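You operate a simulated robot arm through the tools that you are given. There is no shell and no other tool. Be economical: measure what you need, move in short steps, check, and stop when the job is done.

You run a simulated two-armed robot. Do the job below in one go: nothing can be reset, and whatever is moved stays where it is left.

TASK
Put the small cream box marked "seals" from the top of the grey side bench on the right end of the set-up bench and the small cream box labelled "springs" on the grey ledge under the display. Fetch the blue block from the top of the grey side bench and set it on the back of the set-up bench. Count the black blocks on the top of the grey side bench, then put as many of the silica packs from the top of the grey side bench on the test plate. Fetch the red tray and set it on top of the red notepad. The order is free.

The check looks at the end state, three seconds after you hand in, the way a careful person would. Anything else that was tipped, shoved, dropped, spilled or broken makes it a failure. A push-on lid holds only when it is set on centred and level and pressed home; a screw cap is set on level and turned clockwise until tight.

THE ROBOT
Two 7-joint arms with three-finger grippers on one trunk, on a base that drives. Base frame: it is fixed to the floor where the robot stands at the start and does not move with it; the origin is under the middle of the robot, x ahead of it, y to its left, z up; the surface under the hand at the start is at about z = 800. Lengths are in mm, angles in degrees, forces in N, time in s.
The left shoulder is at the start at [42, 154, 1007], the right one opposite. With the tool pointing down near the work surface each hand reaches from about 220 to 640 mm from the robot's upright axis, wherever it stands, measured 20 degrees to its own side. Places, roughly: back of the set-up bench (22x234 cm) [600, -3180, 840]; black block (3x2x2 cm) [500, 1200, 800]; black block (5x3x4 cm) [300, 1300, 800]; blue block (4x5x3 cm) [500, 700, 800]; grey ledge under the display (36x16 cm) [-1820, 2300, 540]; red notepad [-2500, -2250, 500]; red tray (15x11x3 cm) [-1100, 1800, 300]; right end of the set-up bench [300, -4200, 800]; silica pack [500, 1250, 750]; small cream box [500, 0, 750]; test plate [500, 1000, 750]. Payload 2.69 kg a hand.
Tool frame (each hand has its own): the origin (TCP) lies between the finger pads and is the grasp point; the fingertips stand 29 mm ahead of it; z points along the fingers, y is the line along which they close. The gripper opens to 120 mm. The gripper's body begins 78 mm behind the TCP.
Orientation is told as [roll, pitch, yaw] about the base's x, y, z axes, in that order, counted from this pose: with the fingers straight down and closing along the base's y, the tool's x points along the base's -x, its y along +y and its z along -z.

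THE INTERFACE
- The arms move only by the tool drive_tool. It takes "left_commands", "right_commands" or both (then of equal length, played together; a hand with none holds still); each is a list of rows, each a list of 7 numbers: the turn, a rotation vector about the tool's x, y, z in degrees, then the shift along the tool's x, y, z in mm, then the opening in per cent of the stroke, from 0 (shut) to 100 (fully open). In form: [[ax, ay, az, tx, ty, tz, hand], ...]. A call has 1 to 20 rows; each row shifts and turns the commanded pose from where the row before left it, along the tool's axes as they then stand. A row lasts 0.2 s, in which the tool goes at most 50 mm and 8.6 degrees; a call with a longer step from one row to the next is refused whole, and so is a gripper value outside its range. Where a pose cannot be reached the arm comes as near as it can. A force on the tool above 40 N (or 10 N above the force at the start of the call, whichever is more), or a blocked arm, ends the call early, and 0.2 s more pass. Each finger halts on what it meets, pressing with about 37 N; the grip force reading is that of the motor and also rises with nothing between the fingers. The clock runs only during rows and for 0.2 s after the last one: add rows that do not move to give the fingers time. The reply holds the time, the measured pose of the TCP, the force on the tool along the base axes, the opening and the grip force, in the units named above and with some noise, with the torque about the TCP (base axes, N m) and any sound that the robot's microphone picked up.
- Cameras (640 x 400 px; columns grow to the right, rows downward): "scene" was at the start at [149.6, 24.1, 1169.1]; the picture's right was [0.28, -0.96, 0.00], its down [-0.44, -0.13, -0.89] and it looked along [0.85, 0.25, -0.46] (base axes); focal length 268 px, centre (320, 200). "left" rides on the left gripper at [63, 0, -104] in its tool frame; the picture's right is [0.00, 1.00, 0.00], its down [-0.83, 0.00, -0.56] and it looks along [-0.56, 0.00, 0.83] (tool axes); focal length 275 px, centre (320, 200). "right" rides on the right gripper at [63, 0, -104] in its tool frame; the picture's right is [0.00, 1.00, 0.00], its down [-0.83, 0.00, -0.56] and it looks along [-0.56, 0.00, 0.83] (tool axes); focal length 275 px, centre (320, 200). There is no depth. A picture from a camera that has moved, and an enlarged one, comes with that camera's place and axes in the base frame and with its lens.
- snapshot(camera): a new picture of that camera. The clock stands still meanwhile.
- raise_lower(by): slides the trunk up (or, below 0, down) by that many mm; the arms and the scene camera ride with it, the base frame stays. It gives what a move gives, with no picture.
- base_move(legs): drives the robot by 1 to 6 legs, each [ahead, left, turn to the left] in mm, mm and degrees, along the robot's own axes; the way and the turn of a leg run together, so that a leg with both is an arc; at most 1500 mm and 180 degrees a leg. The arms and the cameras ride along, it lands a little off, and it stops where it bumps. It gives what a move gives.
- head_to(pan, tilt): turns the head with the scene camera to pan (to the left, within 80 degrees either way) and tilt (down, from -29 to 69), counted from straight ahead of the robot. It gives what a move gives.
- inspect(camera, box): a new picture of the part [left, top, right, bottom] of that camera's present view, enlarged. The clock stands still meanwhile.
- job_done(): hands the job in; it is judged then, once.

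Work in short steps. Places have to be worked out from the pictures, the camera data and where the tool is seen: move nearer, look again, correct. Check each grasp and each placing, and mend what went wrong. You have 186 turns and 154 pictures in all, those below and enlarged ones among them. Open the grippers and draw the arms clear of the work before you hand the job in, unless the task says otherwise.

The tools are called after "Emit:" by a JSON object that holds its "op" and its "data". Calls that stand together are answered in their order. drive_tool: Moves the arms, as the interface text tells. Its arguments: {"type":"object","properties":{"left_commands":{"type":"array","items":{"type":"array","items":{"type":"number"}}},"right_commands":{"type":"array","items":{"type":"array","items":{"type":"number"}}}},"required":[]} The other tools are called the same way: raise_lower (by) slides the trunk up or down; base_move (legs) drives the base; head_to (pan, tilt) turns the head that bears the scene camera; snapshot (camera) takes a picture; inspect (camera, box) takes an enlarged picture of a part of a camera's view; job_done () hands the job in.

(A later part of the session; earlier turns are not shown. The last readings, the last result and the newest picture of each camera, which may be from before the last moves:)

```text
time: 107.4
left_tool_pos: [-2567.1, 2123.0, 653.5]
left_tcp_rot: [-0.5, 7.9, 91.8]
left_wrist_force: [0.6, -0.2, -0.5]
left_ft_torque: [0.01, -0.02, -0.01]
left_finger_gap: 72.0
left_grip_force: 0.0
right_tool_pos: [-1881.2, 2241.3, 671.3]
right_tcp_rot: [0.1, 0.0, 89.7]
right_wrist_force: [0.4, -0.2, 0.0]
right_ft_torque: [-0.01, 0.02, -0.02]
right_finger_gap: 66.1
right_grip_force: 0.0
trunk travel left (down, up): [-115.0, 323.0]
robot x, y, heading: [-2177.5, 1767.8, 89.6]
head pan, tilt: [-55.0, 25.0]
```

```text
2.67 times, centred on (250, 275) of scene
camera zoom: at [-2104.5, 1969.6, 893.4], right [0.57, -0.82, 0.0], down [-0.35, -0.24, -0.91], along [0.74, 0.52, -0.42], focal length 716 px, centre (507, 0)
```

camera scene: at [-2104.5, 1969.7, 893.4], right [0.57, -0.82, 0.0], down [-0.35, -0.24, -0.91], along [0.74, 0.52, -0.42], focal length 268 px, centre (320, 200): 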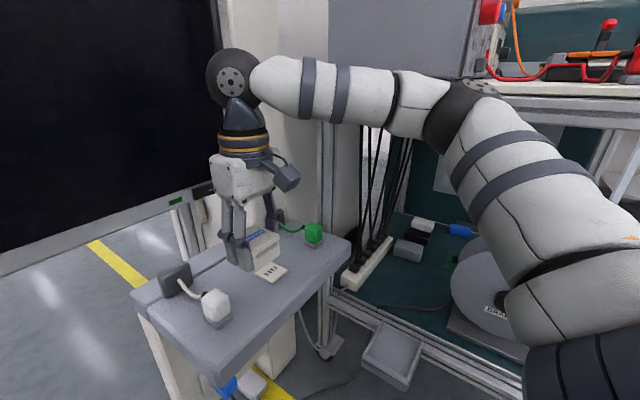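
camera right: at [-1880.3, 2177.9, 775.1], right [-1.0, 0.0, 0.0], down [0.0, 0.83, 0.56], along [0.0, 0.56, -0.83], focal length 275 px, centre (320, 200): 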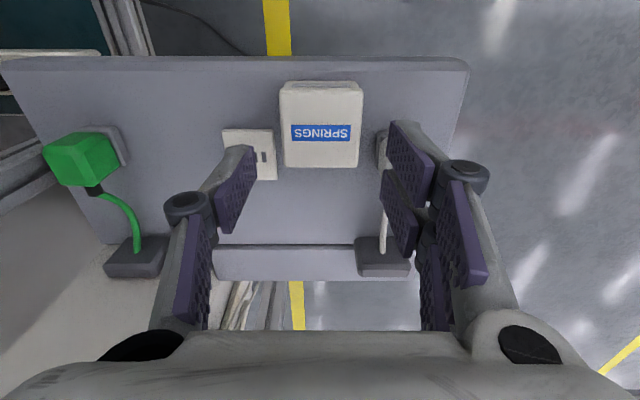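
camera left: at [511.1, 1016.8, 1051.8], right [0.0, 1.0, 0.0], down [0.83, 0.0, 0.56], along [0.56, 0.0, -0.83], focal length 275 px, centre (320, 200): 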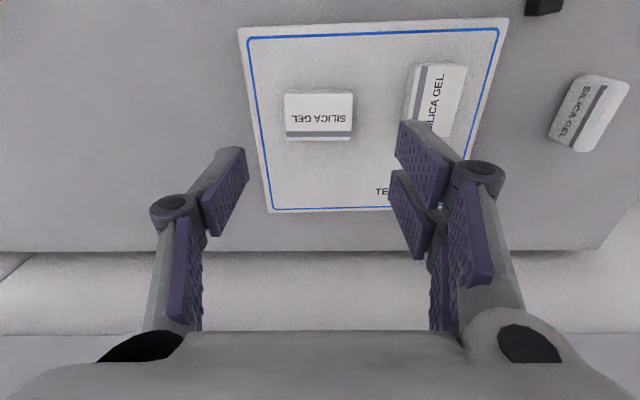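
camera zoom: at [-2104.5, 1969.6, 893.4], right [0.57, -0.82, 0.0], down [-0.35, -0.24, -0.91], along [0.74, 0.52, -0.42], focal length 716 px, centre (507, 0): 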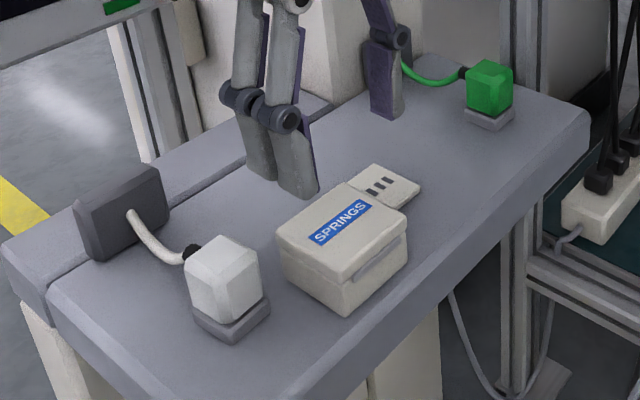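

Springs is placed on the ledge. The white plug was brushed by a few mm but stands and stays connected. I'll retract the arm and back off, then drive right toward the tray.

Emit:
{"op": "drive_tool", "data": {"right_commands": [[0, 0, 0, 0, 0, -40, 55], [0, 0, 0, 30, 30, -10, 55], [0, 0, 0, 30, 35, 0, 55], [0, 0, 0, 20, 40, 0, 55], [0, 0, 0, 20, 40, 0, 55], [0, 0, 0, 20, 40, 0, 55]]}}

Emit:
{"op": "base_move", "data": {"legs": [[-580, 0, 0.2], [0, -980, 0]]}}

Emit:
{"op": "head_to", "data": {"pan": 0, "tilt": 25}}

Emit:
{"op": "snapshot", "data": {"camera": "scene"}}

```text
time: 108.8
left_tool_pos: [-2567.5, 2123.1, 654.2]
left_tcp_rot: [-0.5, 7.8, 91.8]
left_wrist_force: [0.3, 0.2, -0.5]
left_ft_torque: [-0.04, 0.0, 0.02]
left_finger_gap: 72.1
left_grip_force: 0.1
right_tool_pos: [-2068.0, 2122.2, 722.0]
right_tcp_rot: [0.0, 0.0, 89.6]
right_wrist_force: [0.1, -0.3, 0.0]
right_ft_torque: [-0.01, 0.04, -0.02]
right_finger_gap: 66.0
right_grip_force: 0.2
trunk travel left (down, up): [-115.0, 323.0]
robot x, y, heading: [-2177.9, 1765.1, 89.8]
head pan, tilt: [-55.0, 25.0]
```

```text
time: 111.2
left_tool_pos: [-2568.0, 1736.7, 655.0]
left_tcp_rot: [-0.3, 5.8, 90.8]
left_wrist_force: [0.7, 0.9, -0.1]
left_ft_torque: [0.0, 0.01, -0.02]
left_finger_gap: 72.0
left_grip_force: 0.0
right_tool_pos: [-2069.2, 1728.3, 722.9]
right_tcp_rot: [0.0, 0.0, 89.6]
right_wrist_force: [0.7, 0.2, -0.2]
right_ft_torque: [-0.01, 0.03, -0.01]
right_finger_gap: 65.8
right_grip_force: 0.1
trunk travel left (down, up): [-115.0, 323.0]
robot x, y, heading: [-2178.3, 1370.9, 89.8]
head pan, tilt: [-55.0, 25.0]
stopped in leg 1: the force on the tool passed its limit at 92 N (the readings are from after the stop); the commanded pose is now the measured one
```

```text
time: 112.5
left_tool_pos: [-2568.2, 1737.5, 655.2]
left_tcp_rot: [-0.3, 5.7, 90.8]
left_wrist_force: [0.0, 0.4, -0.6]
left_ft_torque: [0.04, -0.03, 0.01]
left_finger_gap: 72.1
left_grip_force: 0.1
right_tool_pos: [-2069.5, 1727.4, 722.1]
right_tcp_rot: [0.0, -0.1, 89.8]
right_wrist_force: [-0.8, 0.1, 1.3]
right_ft_torque: [0.03, -0.03, 0.02]
right_finger_gap: 66.1
right_grip_force: 0.0
trunk travel left (down, up): [-115.0, 323.0]
robot x, y, heading: [-2178.2, 1378.5, 90.1]
head pan, tilt: [0.0, 25.0]
```

```text
97 pictures are left
camera scene: at [-2180.6, 1613.6, 893.4], right [1.0, 0.0, 0.0], down [0.0, -0.42, -0.91], along [0.0, 0.91, -0.42], focal length 268 px, centre (320, 200)
```

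scene: 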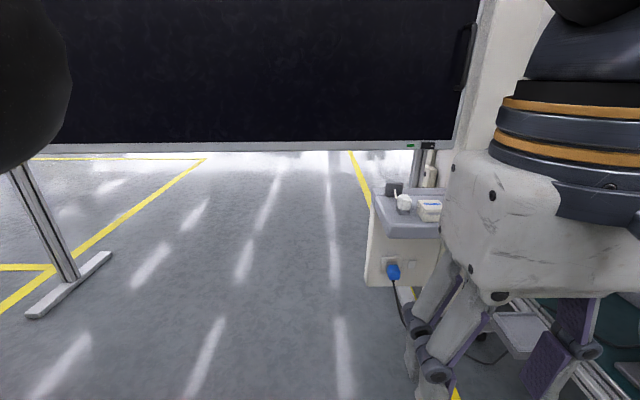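

The left hand bumped the cart on the left while backing. I'll ease forward, look at the cart, then go right first.

Emit:
{"op": "base_move", "data": {"legs": [[40, 0, 0]]}}

Emit:
{"op": "head_to", "data": {"pan": 75, "tilt": 25}}

Emit:
{"op": "snapshot", "data": {"camera": "scene"}}

Emit:
{"op": "snapshot", "data": {"camera": "left"}}

```text
time: 113.3
left_tool_pos: [-2567.2, 1776.5, 653.8]
left_tcp_rot: [-0.3, 5.9, 90.9]
left_wrist_force: [0.7, -1.1, 0.7]
left_ft_torque: [-0.04, 0.01, -0.03]
left_finger_gap: 72.2
left_grip_force: 0.1
right_tool_pos: [-2068.0, 1765.8, 720.6]
right_tcp_rot: [0.0, 0.0, 89.6]
right_wrist_force: [0.2, -0.6, -0.3]
right_ft_torque: [-0.01, 0.03, -0.03]
right_finger_gap: 66.0
right_grip_force: 0.1
trunk travel left (down, up): [-115.0, 323.0]
robot x, y, heading: [-2179.0, 1410.1, 89.9]
head pan, tilt: [0.0, 25.0]
```

```text
time: 114.8
left_tool_pos: [-2568.5, 1776.6, 655.5]
left_tcp_rot: [-0.3, 5.7, 90.8]
left_wrist_force: [0.5, -0.8, 0.9]
left_ft_torque: [0.03, -0.02, 0.02]
left_finger_gap: 71.9
left_grip_force: 0.0
right_tool_pos: [-2068.9, 1767.5, 721.3]
right_tcp_rot: [0.0, -0.1, 89.6]
right_wrist_force: [-0.2, -0.2, -0.1]
right_ft_torque: [0.0, -0.01, 0.0]
right_finger_gap: 66.2
right_grip_force: 0.1
trunk travel left (down, up): [-115.0, 323.0]
robot x, y, heading: [-2178.1, 1413.4, 89.7]
head pan, tilt: [75.0, 25.0]
```

```text
96 pictures are left
camera scene: at [-2269.8, 1585.1, 893.4], right [0.26, 0.96, 0.0], down [0.41, -0.11, -0.91], along [-0.87, 0.24, -0.42], focal length 268 px, centre (320, 200)
```

scene: 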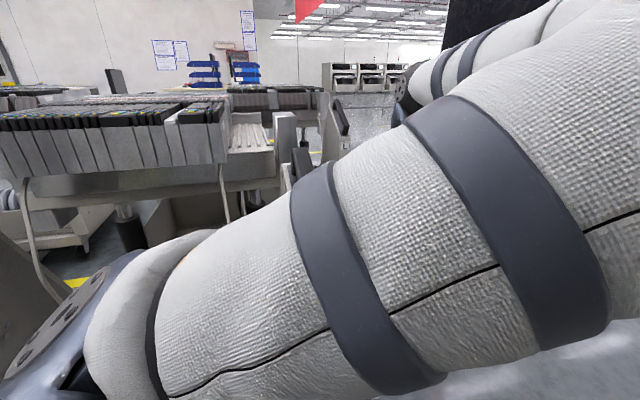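

```text
95 pictures are left
camera left: at [-2567.2, 1725.1, 764.8], right [-1.0, -0.01, -0.01], down [-0.01, 0.88, 0.47], along [0.0, 0.47, -0.88], focal length 275 px, centre (320, 200)
```

left: 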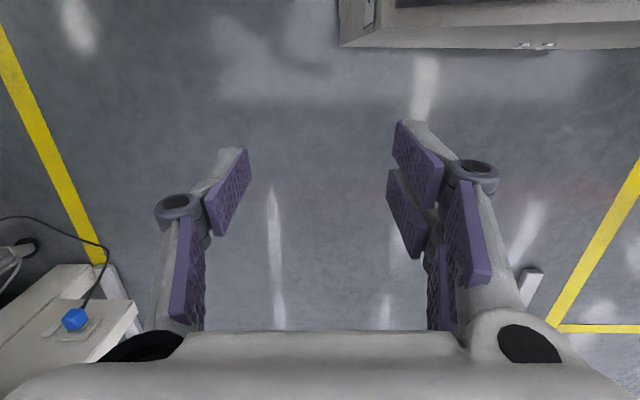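

I'll move right 330 to clear the cart, then back, then right in front of the trolley.

Emit:
{"op": "base_move", "data": {"legs": [[0, -320, 0], [-250, 0, 0], [0, -650, 0]]}}

Emit:
{"op": "head_to", "data": {"pan": 0, "tilt": 30}}

Emit:
{"op": "snapshot", "data": {"camera": "scene"}}

```text
time: 116.9
left_tool_pos: [-2410.6, 1762.9, 651.8]
left_tcp_rot: [-1.0, 5.5, 91.7]
left_wrist_force: [0.1, 0.2, 0.6]
left_ft_torque: [0.0, -0.02, 0.0]
left_finger_gap: 71.9
left_grip_force: 0.0
right_tool_pos: [-1921.7, 1756.3, 723.0]
right_tcp_rot: [-1.8, -0.1, 92.6]
right_wrist_force: [0.2, 0.1, 0.0]
right_ft_torque: [0.0, -0.01, -0.01]
right_finger_gap: 66.3
right_grip_force: 0.0
trunk travel left (down, up): [-115.0, 323.0]
robot x, y, heading: [-2009.8, 1407.6, 90.9]
head pan, tilt: [75.0, 25.0]
stopped in leg 1: the robot was blocked; the commanded pose is now the measured one
```

```text
time: 118.4
left_tool_pos: [-2408.0, 1764.5, 649.8]
left_tcp_rot: [-1.1, 5.6, 91.6]
left_wrist_force: [0.4, 0.5, -0.7]
left_ft_torque: [-0.03, 0.02, -0.01]
left_finger_gap: 72.2
left_grip_force: 0.1
right_tool_pos: [-1921.1, 1757.5, 721.6]
right_tcp_rot: [-2.1, -0.1, 92.4]
right_wrist_force: [-0.9, -0.1, -0.2]
right_ft_torque: [0.01, 0.01, 0.0]
right_finger_gap: 66.0
right_grip_force: 0.2
trunk travel left (down, up): [-115.0, 323.0]
robot x, y, heading: [-2004.1, 1410.5, 90.7]
head pan, tilt: [0.0, 30.0]
```

```text
94 pictures are left
camera scene: at [-2024.0, 1643.2, 886.6], right [1.0, 0.01, 0.01], down [0.02, -0.5, -0.87], along [0.0, 0.87, -0.5], focal length 268 px, centre (320, 200)
```

scene: 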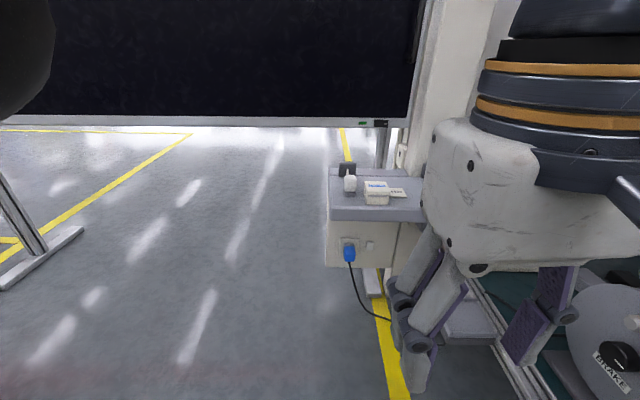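

The elbow met the trolley corner. I'll reverse left a bit, then straight back, then right.

Emit:
{"op": "base_move", "data": {"legs": [[0, 90, 0], [-300, 0, 0]]}}

Emit:
{"op": "snapshot", "data": {"camera": "scene"}}

```text
time: 121.4
left_tool_pos: [-2487.8, 1463.5, 655.7]
left_tcp_rot: [-0.3, 5.8, 91.8]
left_wrist_force: [-0.4, 0.0, 0.4]
left_ft_torque: [0.0, 0.03, 0.0]
left_finger_gap: 72.2
left_grip_force: 0.1
right_tool_pos: [-1997.0, 1461.2, 717.3]
right_tcp_rot: [-0.9, 0.2, 92.3]
right_wrist_force: [0.1, 0.1, 0.2]
right_ft_torque: [0.0, -0.01, 0.03]
right_finger_gap: 66.1
right_grip_force: 0.0
trunk travel left (down, up): [-115.0, 323.0]
robot x, y, heading: [-2094.6, 1107.4, 90.6]
head pan, tilt: [0.0, 30.0]
```

```text
93 pictures are left
camera scene: at [-2098.8, 1345.9, 885.4], right [1.0, 0.01, 0.0], down [0.01, -0.5, -0.87], along [-0.01, 0.87, -0.5], focal length 268 px, centre (320, 200)
```

scene: 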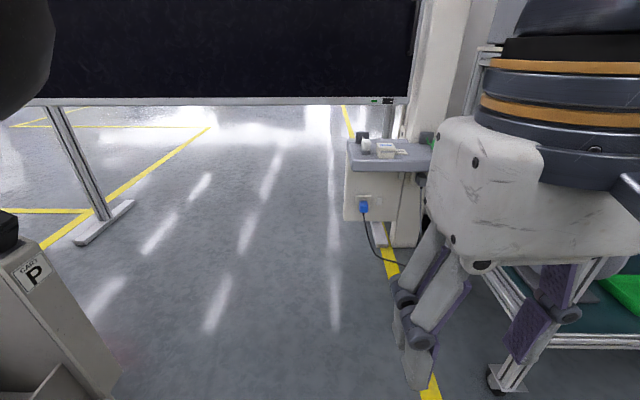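

Free. I'll drive right to face the tray.

Emit:
{"op": "base_move", "data": {"legs": [[0, -900, -0.6]]}}

Emit:
{"op": "snapshot", "data": {"camera": "scene"}}

```text
time: 128.7
left_tool_pos: [-1579.6, 1476.0, 654.4]
left_tcp_rot: [-0.3, 5.8, 91.1]
left_wrist_force: [-0.8, 0.8, 0.2]
left_ft_torque: [-0.01, -0.02, -0.01]
left_finger_gap: 72.1
left_grip_force: 0.0
right_tool_pos: [-1090.1, 1465.6, 717.7]
right_tcp_rot: [-1.0, 0.3, 91.6]
right_wrist_force: [-0.4, -0.6, 0.4]
right_ft_torque: [-0.01, -0.02, -0.03]
right_finger_gap: 65.9
right_grip_force: 0.0
trunk travel left (down, up): [-115.0, 323.0]
robot x, y, heading: [-1190.9, 1117.1, 90.1]
head pan, tilt: [0.0, 30.0]
```

```text
92 pictures are left
camera scene: at [-1193.0, 1353.3, 885.4], right [1.0, 0.0, 0.0], down [0.0, -0.5, -0.87], along [0.0, 0.87, -0.5], focal length 268 px, centre (320, 200)
```

scene: 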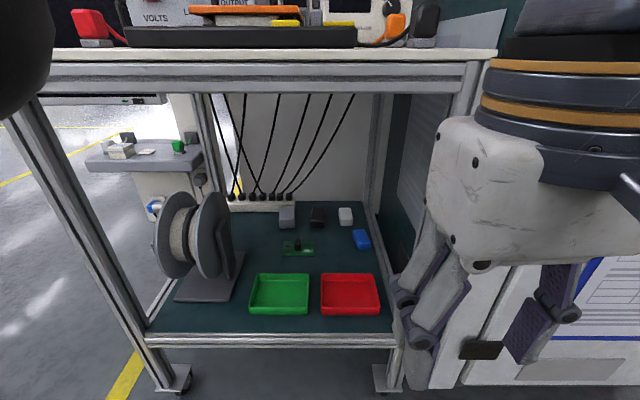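

This is a clear view: the red tray spans x≈-1193..-1035, y≈1799..1908 on the shelf at z≈290. I plan to pinch its front wall with the right hand turned 90°. I'll lower the trunk and try the turn in free space.

Emit:
{"op": "raise_lower", "data": {"by": -113}}

Emit:
{"op": "drive_tool", "data": {"right_commands": [[0, 0, 8.3, 0, 0, 0, 55], [0, 0, 8.3, 0, 0, 0, 55], [0, 0, 8.3, 0, 0, 0, 55], [0, 0, 8.3, 0, 0, 0, 55], [0, 0, 8.3, 0, 0, 0, 55], [0, 0, 8.3, 0, 0, 0, 55], [0, 0, 8.3, 0, 0, 0, 55], [0, 0, 8.3, 0, 0, 0, 55], [0, 0, 8.3, 0, 0, 0, 55], [0, 0, 8.3, 0, 0, 0, 55], [0, 0, 8.3, 0, 0, 0, 55]]}}

Emit:
{"op": "snapshot", "data": {"camera": "scene"}}

```text
time: 130.1
left_tool_pos: [-1581.1, 1496.5, 529.1]
left_tcp_rot: [-0.4, 10.3, 91.1]
left_wrist_force: [0.8, -1.1, 0.1]
left_ft_torque: [0.03, -0.03, -0.01]
left_finger_gap: 71.8
left_grip_force: 0.1
right_tool_pos: [-1090.1, 1467.3, 605.0]
right_tcp_rot: [-0.9, 0.4, 91.5]
right_wrist_force: [0.2, 0.3, -0.2]
right_ft_torque: [-0.01, 0.02, -0.02]
right_finger_gap: 66.0
right_grip_force: 0.1
trunk travel left (down, up): [-2.0, 436.0]
robot x, y, heading: [-1191.3, 1113.2, 90.1]
head pan, tilt: [0.0, 30.0]
```

```text
time: 132.5
left_tool_pos: [-1581.4, 1496.7, 529.5]
left_tcp_rot: [-0.4, 10.2, 91.2]
left_wrist_force: [0.0, 0.2, 1.1]
left_ft_torque: [-0.01, 0.03, 0.01]
left_finger_gap: 71.9
left_grip_force: 0.2
right_tool_pos: [-1068.5, 1507.0, 604.1]
right_tcp_rot: [-0.3, -0.8, 0.3]
right_wrist_force: [-0.3, -0.1, 0.3]
right_ft_torque: [0.0, 0.0, 0.0]
right_finger_gap: 66.0
right_grip_force: 0.1
right hand out of reach, approached as far as the arm can: row 10, 11
trunk travel left (down, up): [-2.0, 436.0]
robot x, y, heading: [-1189.5, 1113.7, 90.2]
head pan, tilt: [0.0, 30.0]
```

```text
91 pictures are left
camera scene: at [-1193.1, 1387.7, 773.8], right [1.0, 0.0, 0.0], down [0.0, -0.5, -0.87], along [0.0, 0.87, -0.5], focal length 268 px, centre (320, 200)
```

scene: 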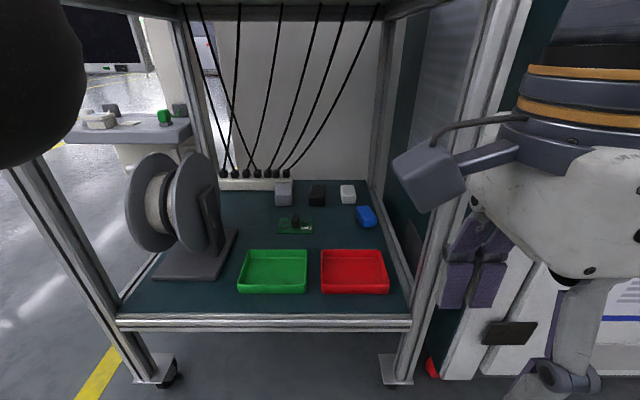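

The turn works (yaw≈0). I'll lower the hand so it fits under the deck, then drive ahead.

Emit:
{"op": "drive_tool", "data": {"right_commands": [[0, 0, 0, 0, 0, 40, 55], [0, 0, 0, 0, 0, 40, 55], [0, 0, 0, 0, 0, 40, 55], [0, 0, 0, 0, 0, 40, 55]]}}

Emit:
{"op": "snapshot", "data": {"camera": "scene"}}

Emit:
{"op": "snapshot", "data": {"camera": "right"}}

```text
time: 133.5
left_tool_pos: [-1581.8, 1496.6, 529.8]
left_tcp_rot: [-0.4, 10.1, 91.1]
left_wrist_force: [0.1, 0.0, 0.0]
left_ft_torque: [0.01, 0.02, 0.01]
left_finger_gap: 72.0
left_grip_force: 0.0
right_tool_pos: [-1059.6, 1518.3, 445.4]
right_tcp_rot: [-0.6, -0.8, 0.4]
right_wrist_force: [-0.6, -0.5, 0.0]
right_ft_torque: [0.02, -0.04, 0.0]
right_finger_gap: 65.8
right_grip_force: 0.1
right hand out of reach, approached as far as the arm can: row 3, 4
trunk travel left (down, up): [-2.0, 436.0]
robot x, y, heading: [-1190.6, 1115.0, 90.1]
head pan, tilt: [0.0, 30.0]
```

```text
90 pictures are left
camera scene: at [-1193.0, 1387.7, 773.8], right [1.0, 0.0, 0.0], down [0.0, -0.5, -0.87], along [0.0, 0.87, -0.5], focal length 268 px, centre (320, 200)
```

scene: 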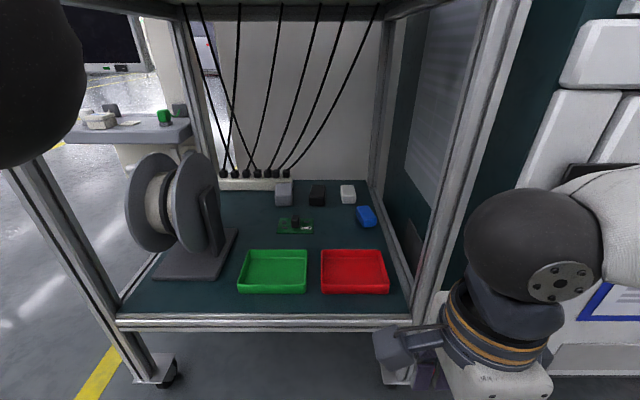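

```text
89 pictures are left
camera right: at [-1123.5, 1517.8, 549.4], right [-0.01, 1.0, -0.01], down [0.82, 0.01, 0.57], along [0.57, 0.0, -0.82], focal length 275 px, centre (320, 200)
```

right: 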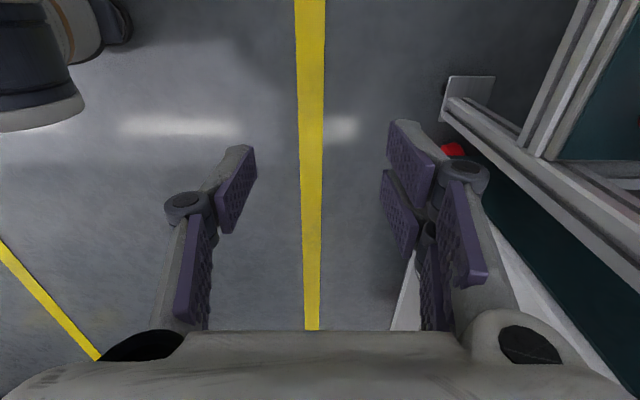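

The right forearm would hit the trolley's right post, so the left hand is a better choice. I'll tuck the right hand back and up, and level the left hand while extending it forward.

Emit:
{"op": "drive_tool", "data": {"right_commands": [[0, 0, 0, 0, 0, -40, 55], [0, 0, 0, 0, 0, -40, 55], [0, 0, -8, 0, 0, -40, 55], [0, 0, -8, 0, 0, -30, 55], [0, 0, -8, 0, 0, 0, 55], [0, 0, -8, 0, 0, 0, 55], [0, 0, -8, 0, 0, 0, 55], [0, 0, -8, 0, 0, 0, 55], [0, 0, -8, 0, 0, 0, 55], [0, 0, -8, 0, 0, 0, 55], [0, 0, -8, 0, 0, 0, 55], [0, 0, -8, 0, 0, 0, 55], [0, 0, -8, 0, 0, 0, 55]], "left_commands": [[0, -5, 0, -25, 0, 0, 55], [0, -5, 0, -25, 0, 0, 55], [0, 0, 0, -30, 0, 0, 55], [0, 0, 0, -20, 0, 0, 55], [0, 0, 0, 0, 0, 0, 55], [0, 0, 0, 0, 0, 0, 55], [0, 0, 0, 0, 0, 0, 55], [0, 0, 0, 0, 0, 0, 55], [0, 0, 0, 0, 0, 0, 55], [0, 0, 0, 0, 0, 0, 55], [0, 0, 0, 0, 0, 0, 55], [0, 0, 0, 0, 0, 0, 55], [0, 0, 0, 0, 0, 0, 55]]}}

```text
time: 136.3
left_tool_pos: [-1582.6, 1596.0, 521.8]
left_tcp_rot: [-0.4, 0.2, 91.2]
left_wrist_force: [-0.8, -0.6, -0.3]
left_ft_torque: [-0.01, -0.01, -0.01]
left_finger_gap: 65.6
left_grip_force: 0.1
right_tool_pos: [-1061.8, 1517.8, 595.5]
right_tcp_rot: [-0.9, 0.3, 88.3]
right_wrist_force: [0.7, -0.7, 0.9]
right_ft_torque: [0.01, 0.03, -0.01]
right_finger_gap: 65.8
right_grip_force: 0.0
trunk travel left (down, up): [-2.0, 436.0]
robot x, y, heading: [-1192.6, 1112.8, 89.9]
head pan, tilt: [0.0, 30.0]
```

Left is levelled. I'll bring it inward and turn it 90°.

Emit:
{"op": "drive_tool", "data": {"left_commands": [[0, 0, 0, 0, -40, 0, 55], [0, 0, 0, 0, -40, 0, 55], [0, 0, 0, 0, -40, 0, 55], [0, 0, 0, 0, -40, 0, 55], [0, 0, 0, 0, -40, 0, 55], [0, 0, -8.1, 0, 0, 0, 55], [0, 0, -8.1, 0, 0, 0, 55], [0, 0, -8.1, 0, 0, 0, 55], [0, 0, -8.1, 0, 0, 0, 55], [0, 0, -8.1, 0, 0, 0, 55], [0, 0, -8.1, 0, 0, 0, 55], [0, 0, -8.1, 0, 0, 0, 55], [0, 0, -8.1, 0, 0, 0, 55], [0, 0, -8.1, 0, 0, 0, 55], [0, 0, -8.1, 0, 0, 0, 55], [0, 0, -8.1, 0, 0, 0, 55]]}}

Emit:
{"op": "snapshot", "data": {"camera": "scene"}}

```text
time: 139.7
left_tool_pos: [-1500.0, 1678.8, 504.3]
left_tcp_rot: [0.2, 0.4, -179.5]
left_wrist_force: [-0.1, 0.8, -0.7]
left_ft_torque: [0.0, 0.02, 0.01]
left_finger_gap: 66.0
left_grip_force: 0.1
left hand out of reach, approached as far as the arm can: row 1, 2, 3, 4, 5
right_tool_pos: [-1062.8, 1517.6, 596.4]
right_tcp_rot: [-0.9, 0.3, 88.2]
right_wrist_force: [-0.1, -0.3, 0.6]
right_ft_torque: [0.02, 0.01, -0.03]
right_finger_gap: 66.1
right_grip_force: 0.0
trunk travel left (down, up): [-2.0, 436.0]
robot x, y, heading: [-1192.4, 1114.5, 90.3]
head pan, tilt: [0.0, 30.0]
```

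```text
88 pictures are left
camera scene: at [-1193.0, 1387.7, 773.8], right [1.0, 0.0, 0.0], down [0.0, -0.5, -0.87], along [0.0, 0.87, -0.5], focal length 268 px, centre (320, 200)
```

scene: 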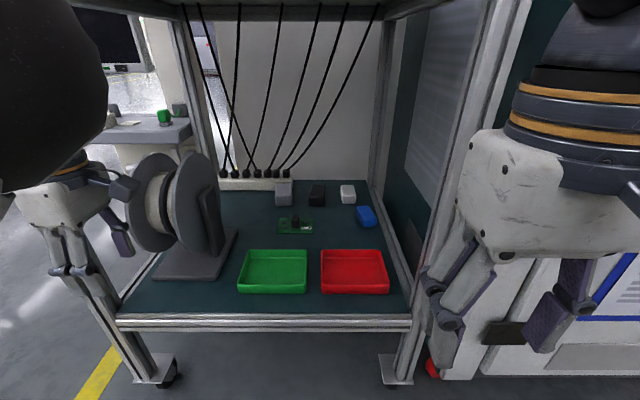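

The left hand turned, but can't come far inward yet. I'll shift the base right and back a little so the tray lies in the hand's reachable zone, and lower the hand.

Emit:
{"op": "base_move", "data": {"legs": [[-60, 0, 0], [0, -260, 0]]}}

Emit:
{"op": "drive_tool", "data": {"left_commands": [[0, 0, 0, 0, 0, 30, 55], [0, 0, 0, 0, 0, 30, 55], [0, 0, 0, 0, 0, 24, 55]]}}

Emit:
{"op": "snapshot", "data": {"camera": "scene"}}

```text
time: 142.9
left_tool_pos: [-1243.5, 1621.5, 504.3]
left_tcp_rot: [0.2, 0.4, -179.6]
left_wrist_force: [-0.1, -0.3, -0.4]
left_ft_torque: [0.02, -0.02, 0.02]
left_finger_gap: 66.3
left_grip_force: 0.0
right_tool_pos: [-804.1, 1459.7, 596.0]
right_tcp_rot: [-0.9, 0.2, 88.3]
right_wrist_force: [-0.1, -1.3, -0.1]
right_ft_torque: [0.02, 0.04, 0.02]
right_finger_gap: 66.1
right_grip_force: 0.1
trunk travel left (down, up): [-2.0, 436.0]
robot x, y, heading: [-929.4, 1055.7, 90.1]
head pan, tilt: [0.0, 30.0]
```

```text
time: 143.7
left_tool_pos: [-1241.3, 1619.5, 420.9]
left_tcp_rot: [0.2, 0.4, -179.5]
left_wrist_force: [0.2, 0.2, -0.1]
left_ft_torque: [-0.01, -0.02, -0.03]
left_finger_gap: 66.0
left_grip_force: 0.0
right_tool_pos: [-804.9, 1459.8, 595.2]
right_tcp_rot: [-1.0, 0.4, 88.4]
right_wrist_force: [-0.2, -0.8, 0.9]
right_ft_torque: [0.0, 0.0, 0.0]
right_finger_gap: 65.9
right_grip_force: 0.0
trunk travel left (down, up): [-2.0, 436.0]
robot x, y, heading: [-935.4, 1057.5, 90.4]
head pan, tilt: [0.0, 30.0]
```

```text
87 pictures are left
camera scene: at [-935.2, 1328.9, 773.8], right [1.0, 0.0, 0.0], down [0.0, -0.5, -0.87], along [0.0, 0.87, -0.5], focal length 268 px, centre (320, 200)
```

scene: 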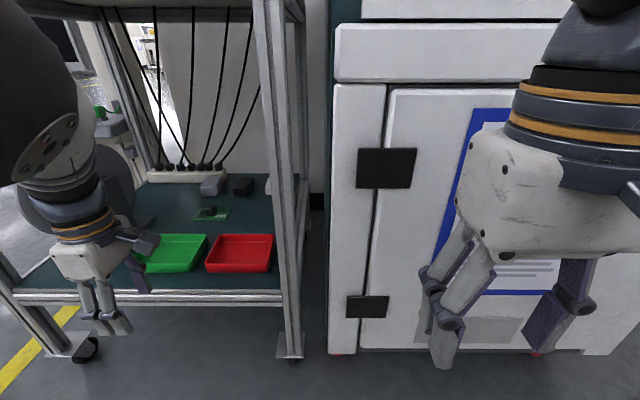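

Clear path under the deck. I'll drive forward 160 so the hand enters above the trays.

Emit:
{"op": "base_move", "data": {"legs": [[155, 0, 0]]}}

Emit:
{"op": "drive_tool", "data": {"left_commands": [[0, 0, 0, 30, 0, 0, 55], [0, 0, 0, 30, 0, 0, 55], [0, 0, 0, 30, 0, 0, 55]]}}

Emit:
{"op": "snapshot", "data": {"camera": "scene"}}

Emit:
{"op": "snapshot", "data": {"camera": "left"}}

```text
time: 145.1
left_tool_pos: [-1241.1, 1773.3, 419.4]
left_tcp_rot: [0.2, 0.5, -179.6]
left_wrist_force: [0.7, -0.5, -0.1]
left_ft_torque: [0.02, 0.01, 0.02]
left_finger_gap: 66.0
left_grip_force: 0.1
right_tool_pos: [-803.9, 1611.5, 595.7]
right_tcp_rot: [-0.9, 0.2, 88.3]
right_wrist_force: [0.0, 0.3, -0.2]
right_ft_torque: [0.01, -0.01, 0.03]
right_finger_gap: 66.2
right_grip_force: 0.1
trunk travel left (down, up): [-2.0, 436.0]
robot x, y, heading: [-933.9, 1208.1, 90.2]
head pan, tilt: [0.0, 30.0]
```

```text
time: 145.9
left_tool_pos: [-1163.4, 1792.8, 410.8]
left_tcp_rot: [0.3, 0.4, -179.7]
left_wrist_force: [-0.1, -0.4, 0.6]
left_ft_torque: [-0.04, 0.02, 0.02]
left_finger_gap: 66.1
left_grip_force: 0.0
left hand out of reach, approached as far as the arm can: row 2, 3
right_tool_pos: [-805.0, 1611.5, 595.3]
right_tcp_rot: [-0.9, 0.2, 88.2]
right_wrist_force: [0.8, 0.0, 0.4]
right_ft_torque: [0.03, -0.02, -0.06]
right_finger_gap: 66.3
right_grip_force: 0.1
trunk travel left (down, up): [-2.0, 436.0]
robot x, y, heading: [-930.5, 1210.8, 90.3]
head pan, tilt: [0.0, 30.0]
```

```text
86 pictures are left
camera scene: at [-935.4, 1481.7, 773.8], right [1.0, 0.0, 0.0], down [0.0, -0.5, -0.87], along [0.0, 0.87, -0.5], focal length 268 px, centre (320, 200)
```

scene: 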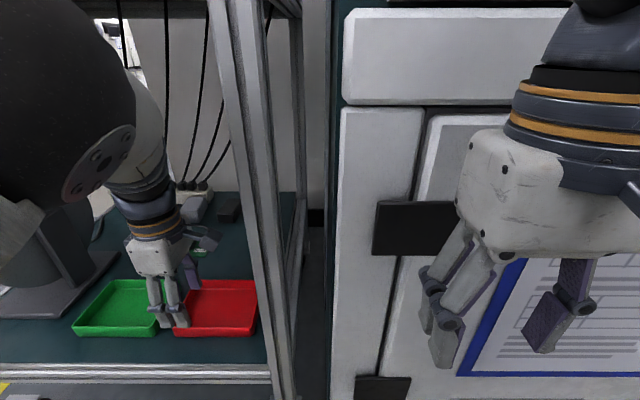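

```text
85 pictures are left
camera left: at [-1099.9, 1793.5, 515.7], right [0.0, -1.0, 0.0], down [-0.84, 0.0, 0.55], along [-0.55, -0.01, -0.84], focal length 275 px, centre (320, 200)
```

left: 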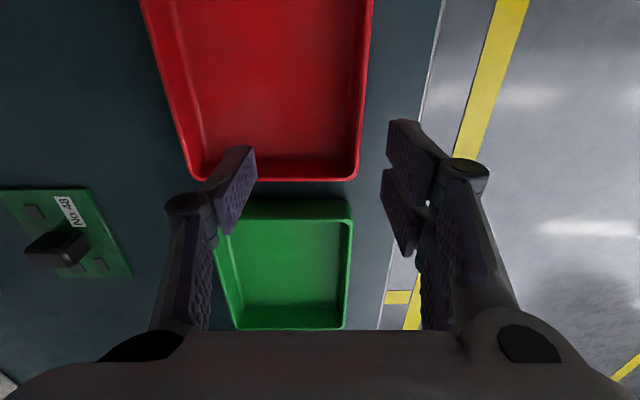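

Triangulating gives the shelf at z≈345, the tray front wall at y≈1757 and x -1183..-1030. My fingertips sit just above the rim, so I'll raise a little and shift the base so the hand is over the front wall's middle.

Emit:
{"op": "drive_tool", "data": {"left_commands": [[0, 0, 0, 0, 0, -15, 45], [0, 0, 0, 0, 0, -5, 42]]}}

Emit:
{"op": "base_move", "data": {"legs": [[-33, -55, 0]]}}

Emit:
{"op": "snapshot", "data": {"camera": "left"}}

Emit:
{"op": "snapshot", "data": {"camera": "scene"}}

```text
time: 146.5
left_tool_pos: [-1166.1, 1798.9, 427.6]
left_tcp_rot: [0.4, 0.3, -179.6]
left_wrist_force: [0.0, -0.3, 0.0]
left_ft_torque: [0.02, 0.01, 0.03]
left_finger_gap: 50.7
left_grip_force: 0.1
left hand out of reach, approached as far as the arm can: row 1
right_tool_pos: [-804.2, 1610.9, 596.1]
right_tcp_rot: [-0.9, 0.4, 88.2]
right_wrist_force: [0.0, -0.5, 0.3]
right_ft_torque: [0.01, -0.02, -0.01]
right_finger_gap: 66.4
right_grip_force: 0.0
trunk travel left (down, up): [-2.0, 436.0]
robot x, y, heading: [-933.9, 1212.8, 90.3]
head pan, tilt: [0.0, 30.0]
```

```text
time: 147.6
left_tool_pos: [-1113.0, 1766.4, 426.2]
left_tcp_rot: [0.3, 0.5, -179.6]
left_wrist_force: [1.0, -0.4, -0.4]
left_ft_torque: [0.0, 0.02, 0.02]
left_finger_gap: 50.7
left_grip_force: 0.2
right_tool_pos: [-750.0, 1579.1, 595.6]
right_tcp_rot: [-0.9, 0.1, 88.4]
right_wrist_force: [-0.9, 0.2, -0.2]
right_ft_torque: [-0.02, -0.05, -0.01]
right_finger_gap: 65.9
right_grip_force: 0.1
trunk travel left (down, up): [-2.0, 436.0]
robot x, y, heading: [-880.6, 1176.2, 90.0]
head pan, tilt: [0.0, 30.0]
```

```text
84 pictures are left
camera left: at [-1049.8, 1767.6, 531.8], right [0.0, -1.0, 0.0], down [-0.84, 0.0, 0.55], along [-0.55, -0.01, -0.84], focal length 275 px, centre (320, 200)
```

left: 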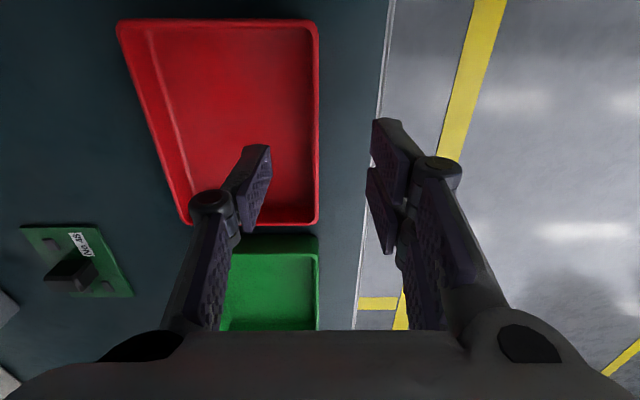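

```text
83 pictures are left
camera scene: at [-881.0, 1449.1, 773.7], right [1.0, 0.0, 0.0], down [0.0, -0.5, -0.87], along [0.0, 0.87, -0.5], focal length 268 px, centre (320, 200)
```

scene: 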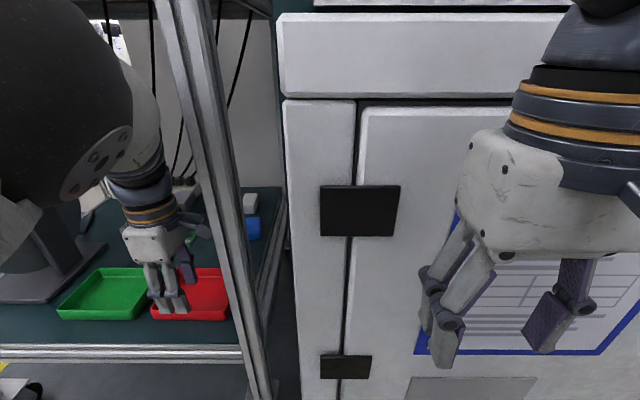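

The front wall lies right between the fingers at y≈1766. I'll narrow the gap and descend step by step.

Emit:
{"op": "drive_tool", "data": {"left_commands": [[0, 0, 0, 0, 0, 10, 32], [0, 0, 0, 0, 0, 10, 32], [0, 0, 0, 0, 0, 10, 32], [0, 0, 0, 0, 0, 10, 32], [0, 0, 0, 0, 0, 0, 32]]}}

Emit:
{"op": "snapshot", "data": {"camera": "left"}}

Emit:
{"op": "inspect", "data": {"camera": "scene", "box": [40, 200, 280, 350]}}

```text
time: 148.8
left_tool_pos: [-1113.4, 1766.6, 388.0]
left_tcp_rot: [0.3, 0.3, -179.6]
left_wrist_force: [0.8, -0.6, -0.2]
left_ft_torque: [-0.03, 0.02, 0.03]
left_finger_gap: 38.2
left_grip_force: 0.0
right_tool_pos: [-750.8, 1579.4, 595.3]
right_tcp_rot: [-0.9, 0.2, 88.4]
right_wrist_force: [0.9, 0.4, 0.3]
right_ft_torque: [-0.02, 0.02, 0.0]
right_finger_gap: 65.9
right_grip_force: 0.0
trunk travel left (down, up): [-2.0, 436.0]
robot x, y, heading: [-881.1, 1177.1, 90.3]
head pan, tilt: [0.0, 30.0]
```

```text
82 pictures are left
camera left: at [-1049.5, 1767.8, 491.6], right [0.0, -1.0, 0.0], down [-0.84, 0.0, 0.55], along [-0.55, -0.01, -0.84], focal length 275 px, centre (320, 200)
```

left: 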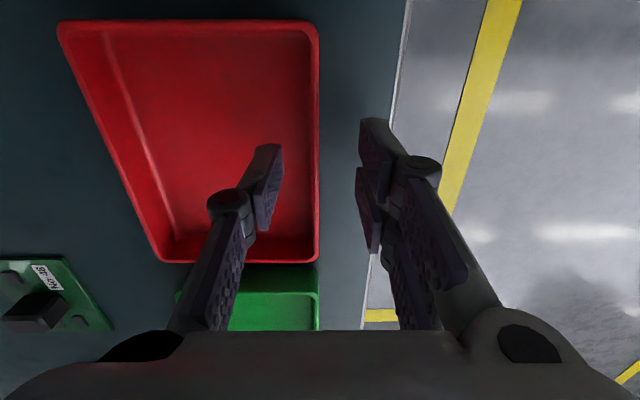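

```text
2.67 times, centred on (160, 275) of scene
camera zoom: at [-881.0, 1449.1, 773.8], right [1.0, 0.0, 0.0], down [0.0, -0.5, -0.87], along [0.0, 0.87, -0.5], focal length 716 px, centre (747, 0)
```

zoom: 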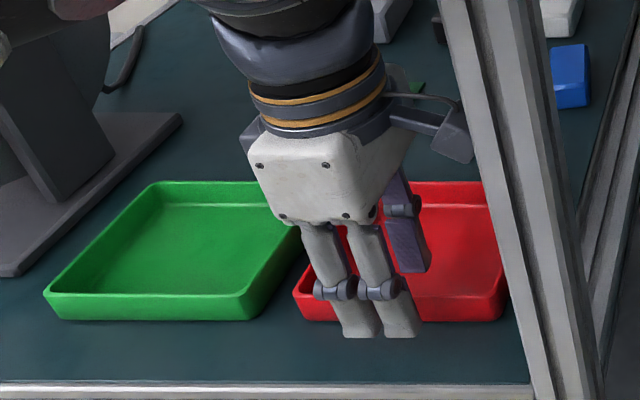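

The rim is at z≈370 and the shelf ≈347, with fingertips at 359. I'll go 4 mm lower and close on the wall.

Emit:
{"op": "drive_tool", "data": {"left_commands": [[0, 0, 0, 0, 0, 4, 32], [0, 0, 0, 0, 0, 0, 10], [0, 0, 0, 0, 0, 0, 0], [0, 0, 0, 0, 0, 0, 0], [0, 0, 0, 0, 0, 0, 0]]}}

Emit:
{"op": "snapshot", "data": {"camera": "left"}}

```text
time: 150.0
left_tool_pos: [-1112.3, 1766.4, 385.0]
left_tcp_rot: [0.3, 0.4, -179.7]
left_wrist_force: [-0.8, 1.6, 7.0]
left_ft_torque: [0.04, 0.12, 0.01]
left_finger_gap: 6.4
left_grip_force: 28.9
right_tool_pos: [-750.6, 1578.8, 594.7]
right_tcp_rot: [-1.0, 0.2, 88.4]
right_wrist_force: [-0.4, 0.4, -0.2]
right_ft_torque: [0.0, 0.01, 0.01]
right_finger_gap: 65.9
right_grip_force: 0.0
trunk travel left (down, up): [-2.0, 436.0]
robot x, y, heading: [-880.3, 1174.1, 90.3]
head pan, tilt: [0.0, 30.0]
```

```text
80 pictures are left
camera left: at [-1049.5, 1767.8, 488.4], right [0.0, -1.0, 0.0], down [-0.84, 0.0, 0.55], along [-0.55, 0.0, -0.84], focal length 275 px, centre (320, 200)
```

left: 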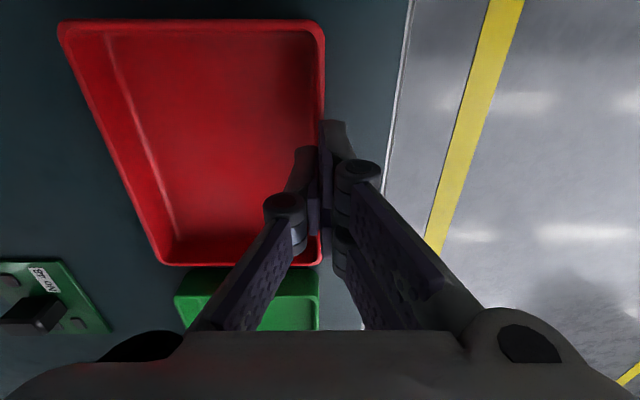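

The wall is pinched with a gap of 6.4 mm. I'll hold, then lift a little and check that it comes level.

Emit:
{"op": "drive_tool", "data": {"left_commands": [[0, 0, 0, 0, 0, 0, 0], [0, 0, 0, 0, 0, -5, 0], [0, 0, 0, 0, 0, -10, 0], [0, 0, 0, 0, 0, -10, 0], [0, 0, 0, 0, 0, 0, 0]]}}

Emit:
{"op": "snapshot", "data": {"camera": "left"}}

Emit:
{"op": "inspect", "data": {"camera": "scene", "box": [40, 200, 280, 350]}}

```text
time: 151.2
left_tool_pos: [-1112.0, 1767.0, 407.9]
left_tcp_rot: [0.4, 0.4, -179.7]
left_wrist_force: [1.2, -0.1, 0.0]
left_ft_torque: [0.01, -0.01, -0.02]
left_finger_gap: 0.2
left_grip_force: 28.4
right_tool_pos: [-749.9, 1579.1, 595.5]
right_tcp_rot: [-0.9, 0.2, 88.4]
right_wrist_force: [0.4, -0.3, 0.4]
right_ft_torque: [-0.03, -0.01, -0.01]
right_finger_gap: 66.0
right_grip_force: 0.0
trunk travel left (down, up): [-2.0, 436.0]
robot x, y, heading: [-874.3, 1175.3, 90.3]
head pan, tilt: [0.0, 30.0]
```

```text
79 pictures are left
camera left: at [-1049.5, 1767.7, 512.8], right [0.0, -1.0, 0.0], down [-0.84, 0.0, 0.55], along [-0.55, -0.01, -0.84], focal length 275 px, centre (320, 200)
```

left: 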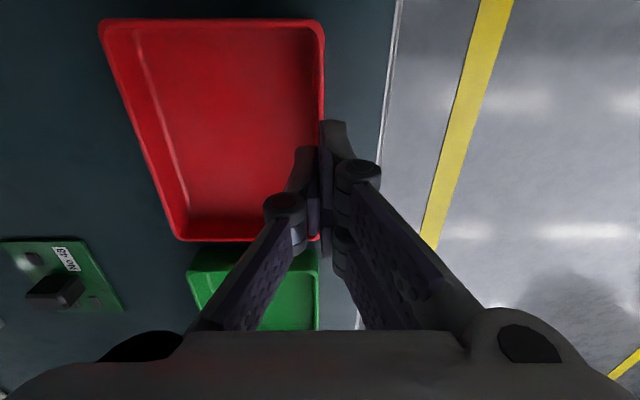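

```text
2.67 times, centred on (160, 275) of scene
camera zoom: at [-881.0, 1449.1, 773.8], right [1.0, 0.0, 0.0], down [0.0, -0.5, -0.87], along [0.0, 0.87, -0.5], focal length 716 px, centre (747, 0)
```

zoom: 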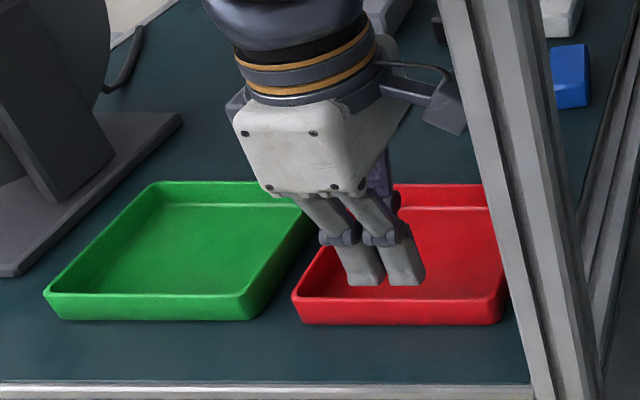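

It slipped off: the wall is sloped and only the tips held. The tray is about 100 mm deep in y (1764–1861), so I'll grip it across the full depth with the hand fully open. I'll raise, open and move in 46 mm.

Emit:
{"op": "drive_tool", "data": {"left_commands": [[0, 0, 0, 0, 0, -20, 0], [0, 0, 0, 0, 0, -15, 40], [0, 0, 0, 0, 0, 0, 100], [0, 0, 0, 0, 0, 0, 100], [0, 0, 0, 0, 0, 0, 100]]}}

Emit:
{"op": "base_move", "data": {"legs": [[46, 0, 0]]}}

Emit:
{"op": "snapshot", "data": {"camera": "left"}}

Emit:
{"op": "snapshot", "data": {"camera": "scene"}}

```text
time: 152.4
left_tool_pos: [-1114.7, 1771.2, 441.5]
left_tcp_rot: [0.3, 0.5, -179.7]
left_wrist_force: [0.1, 0.0, 1.2]
left_ft_torque: [0.04, -0.02, -0.01]
left_finger_gap: 120.1
left_grip_force: 0.0
left hand out of reach, approached as far as the arm can: row 2
right_tool_pos: [-750.5, 1579.6, 594.5]
right_tcp_rot: [-0.9, 0.2, 88.4]
right_wrist_force: [0.8, -0.6, -0.7]
right_ft_torque: [0.02, -0.03, -0.01]
right_finger_gap: 66.0
right_grip_force: 0.0
trunk travel left (down, up): [-2.0, 436.0]
robot x, y, heading: [-877.1, 1178.4, 90.1]
head pan, tilt: [0.0, 30.0]
```

```text
time: 153.3
left_tool_pos: [-1117.7, 1815.3, 439.7]
left_tcp_rot: [0.5, 0.7, -179.4]
left_wrist_force: [0.1, 0.0, 0.7]
left_ft_torque: [-0.02, -0.03, 0.04]
left_finger_gap: 120.1
left_grip_force: 0.0
right_tool_pos: [-752.8, 1625.5, 596.3]
right_tcp_rot: [-1.0, 0.1, 88.4]
right_wrist_force: [0.3, -0.2, 0.2]
right_ft_torque: [0.02, -0.02, -0.02]
right_finger_gap: 66.0
right_grip_force: 0.0
trunk travel left (down, up): [-2.0, 436.0]
robot x, y, heading: [-874.6, 1219.6, 90.0]
head pan, tilt: [0.0, 30.0]
```

```text
77 pictures are left
camera left: at [-1055.8, 1818.2, 545.7], right [0.01, -1.0, 0.01], down [-0.84, 0.0, 0.55], along [-0.55, -0.01, -0.84], focal length 275 px, centre (320, 200)
```

left: 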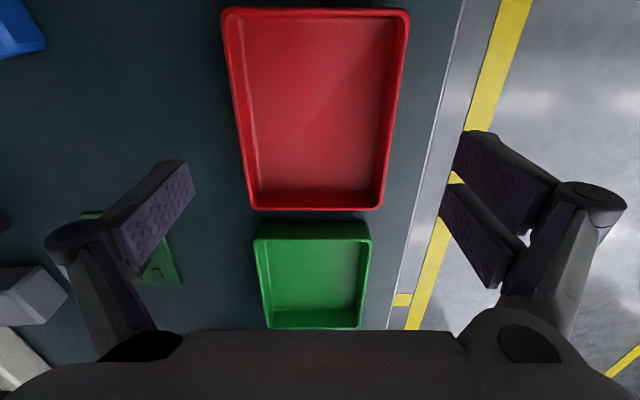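

```text
76 pictures are left
camera scene: at [-883.5, 1494.8, 773.9], right [1.0, 0.0, 0.0], down [0.0, -0.5, -0.87], along [0.0, 0.87, -0.5], focal length 268 px, centre (320, 200)
```

scene: 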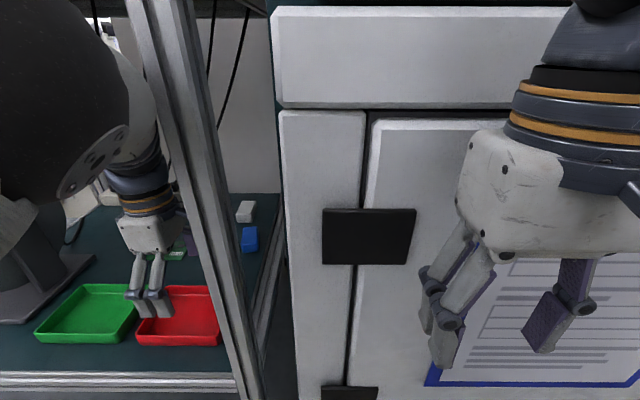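

The tray is centred between the open fingers. I'll shift 3 mm and descend to z≈386.

Emit:
{"op": "drive_tool", "data": {"left_commands": [[0, 0, 0, 0, -3, 14, 100], [0, 0, 0, 0, 0, 14, 100], [0, 0, 0, 0, 0, 14, 100], [0, 0, 0, 0, 0, 10, 100], [0, 0, 0, 0, 0, 0, 100]]}}

Emit:
{"op": "snapshot", "data": {"camera": "left"}}

```text
time: 154.5
left_tool_pos: [-1115.8, 1819.8, 388.5]
left_tcp_rot: [0.4, 0.6, -179.5]
left_wrist_force: [0.0, 0.0, 0.0]
left_ft_torque: [-0.01, 0.01, 0.03]
left_finger_gap: 120.0
left_grip_force: 0.0
right_tool_pos: [-750.6, 1625.5, 595.7]
right_tcp_rot: [-0.9, 0.2, 88.4]
right_wrist_force: [0.2, 0.4, -0.2]
right_ft_torque: [-0.02, 0.04, 0.02]
right_finger_gap: 65.9
right_grip_force: 0.1
trunk travel left (down, up): [-2.0, 436.0]
robot x, y, heading: [-878.2, 1224.3, 90.2]
head pan, tilt: [0.0, 30.0]
```

```text
75 pictures are left
camera left: at [-1054.1, 1821.0, 494.1], right [0.01, -1.0, 0.01], down [-0.84, 0.0, 0.55], along [-0.55, -0.01, -0.84], focal length 275 px, centre (320, 200)
```

left: 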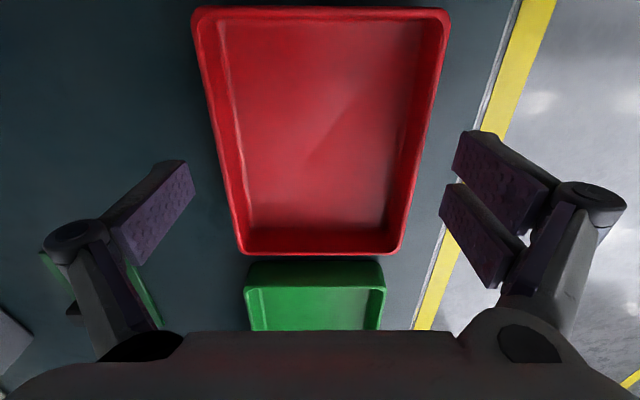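

The tray's apparent size says its rim may be nearer z≈345. I'll descend carefully and watch for contact.

Emit:
{"op": "drive_tool", "data": {"left_commands": [[0, 0, 0, 0, 0, 5, 100], [0, 0, 0, 0, 0, 5, 100], [0, 0, 0, 0, 0, 5, 100], [0, 0, 0, 0, 0, 0, 100]]}}

Emit:
{"op": "snapshot", "data": {"camera": "left"}}

Emit:
{"op": "inspect", "data": {"camera": "scene", "box": [20, 220, 260, 370]}}

```text
time: 155.5
left_tool_pos: [-1115.1, 1818.7, 374.0]
left_tcp_rot: [0.4, 0.6, -179.4]
left_wrist_force: [0.0, -0.4, 0.5]
left_ft_torque: [0.03, -0.03, 0.03]
left_finger_gap: 120.3
left_grip_force: 0.1
right_tool_pos: [-751.7, 1625.7, 595.2]
right_tcp_rot: [-0.9, 0.2, 88.5]
right_wrist_force: [-0.8, 0.9, -0.2]
right_ft_torque: [0.02, 0.0, -0.01]
right_finger_gap: 65.9
right_grip_force: 0.1
trunk travel left (down, up): [-2.0, 436.0]
robot x, y, heading: [-877.9, 1221.4, 90.3]
head pan, tilt: [0.0, 30.0]
```

```text
74 pictures are left
camera left: at [-1053.5, 1821.0, 478.9], right [0.01, -1.0, 0.01], down [-0.84, 0.0, 0.55], along [-0.55, -0.01, -0.84], focal length 275 px, centre (320, 200)
```

left: 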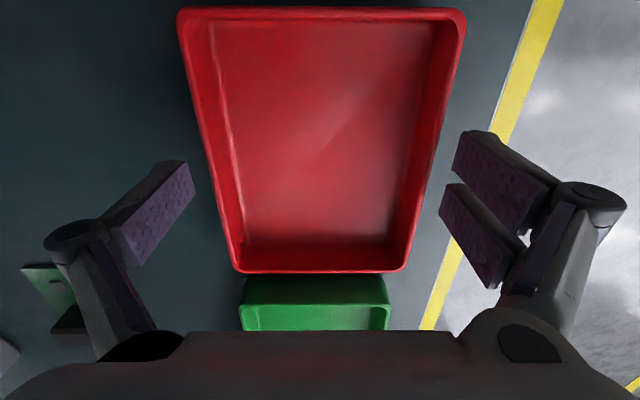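

```text
2.67 times, centred on (140, 295) of scene
camera zoom: at [-881.8, 1495.1, 773.8], right [1.0, 0.0, 0.0], down [0.0, -0.5, -0.87], along [0.0, 0.87, -0.5], focal length 716 px, centre (800, -53)
```

zoom: 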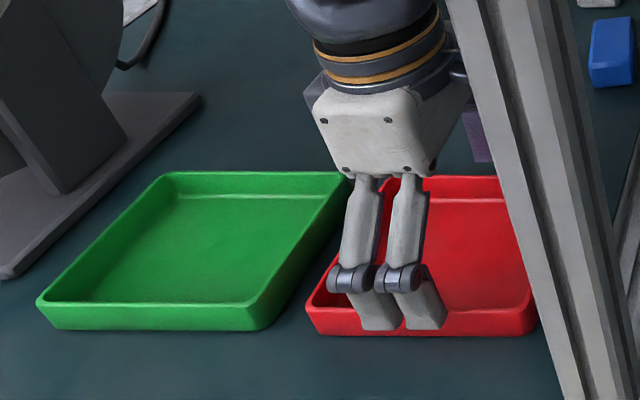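

Compared with the fingertip, the rim is at about z≈347, so the fingertips are only at rim height. I'll go 15 mm further.

Emit:
{"op": "drive_tool", "data": {"left_commands": [[0, 0, 0, 0, 0, 5, 100], [0, 0, 0, 0, 0, 5, 100], [0, 0, 0, 0, 0, 5, 100], [0, 0, 0, 0, 0, 0, 100]]}}

Emit:
{"op": "inspect", "data": {"camera": "scene", "box": [20, 220, 260, 370]}}

Emit:
{"op": "snapshot", "data": {"camera": "left"}}

```text
time: 156.5
left_tool_pos: [-1115.5, 1819.1, 359.0]
left_tcp_rot: [0.3, 0.6, -179.4]
left_wrist_force: [0.0, 0.9, 0.3]
left_ft_torque: [-0.04, 0.01, -0.01]
left_finger_gap: 120.1
left_grip_force: 0.0
right_tool_pos: [-750.4, 1625.8, 595.2]
right_tcp_rot: [-0.9, 0.3, 88.5]
right_wrist_force: [-0.3, -0.5, -0.5]
right_ft_torque: [-0.01, -0.01, -0.02]
right_finger_gap: 65.8
right_grip_force: 0.0
trunk travel left (down, up): [-2.0, 436.0]
robot x, y, heading: [-878.8, 1219.5, 90.5]
head pan, tilt: [0.0, 30.0]
```

```text
2.67 times, centred on (140, 295) of scene
camera zoom: at [-881.8, 1495.1, 773.8], right [1.0, 0.0, 0.0], down [0.0, -0.5, -0.87], along [0.0, 0.87, -0.5], focal length 716 px, centre (800, -53)
```

zoom: 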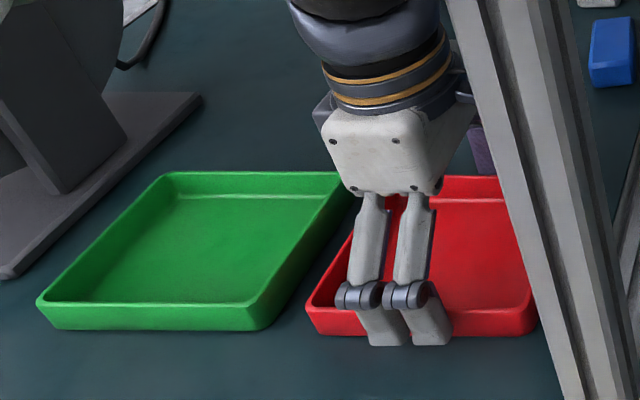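

```text
71 pictures are left
camera left: at [-1053.6, 1820.8, 464.0], right [0.01, -1.0, 0.01], down [-0.84, 0.0, 0.55], along [-0.55, -0.01, -0.84], focal length 275 px, centre (320, 200)
```

left: 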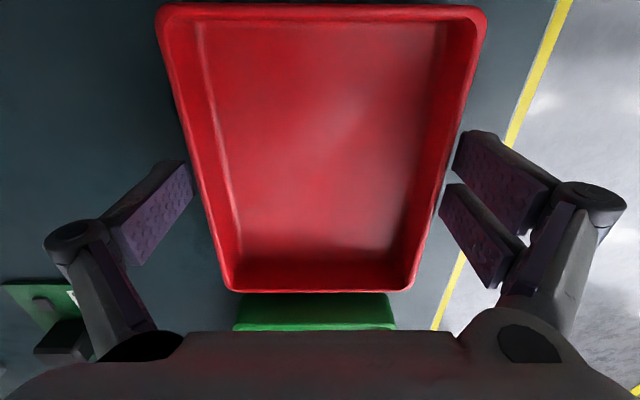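

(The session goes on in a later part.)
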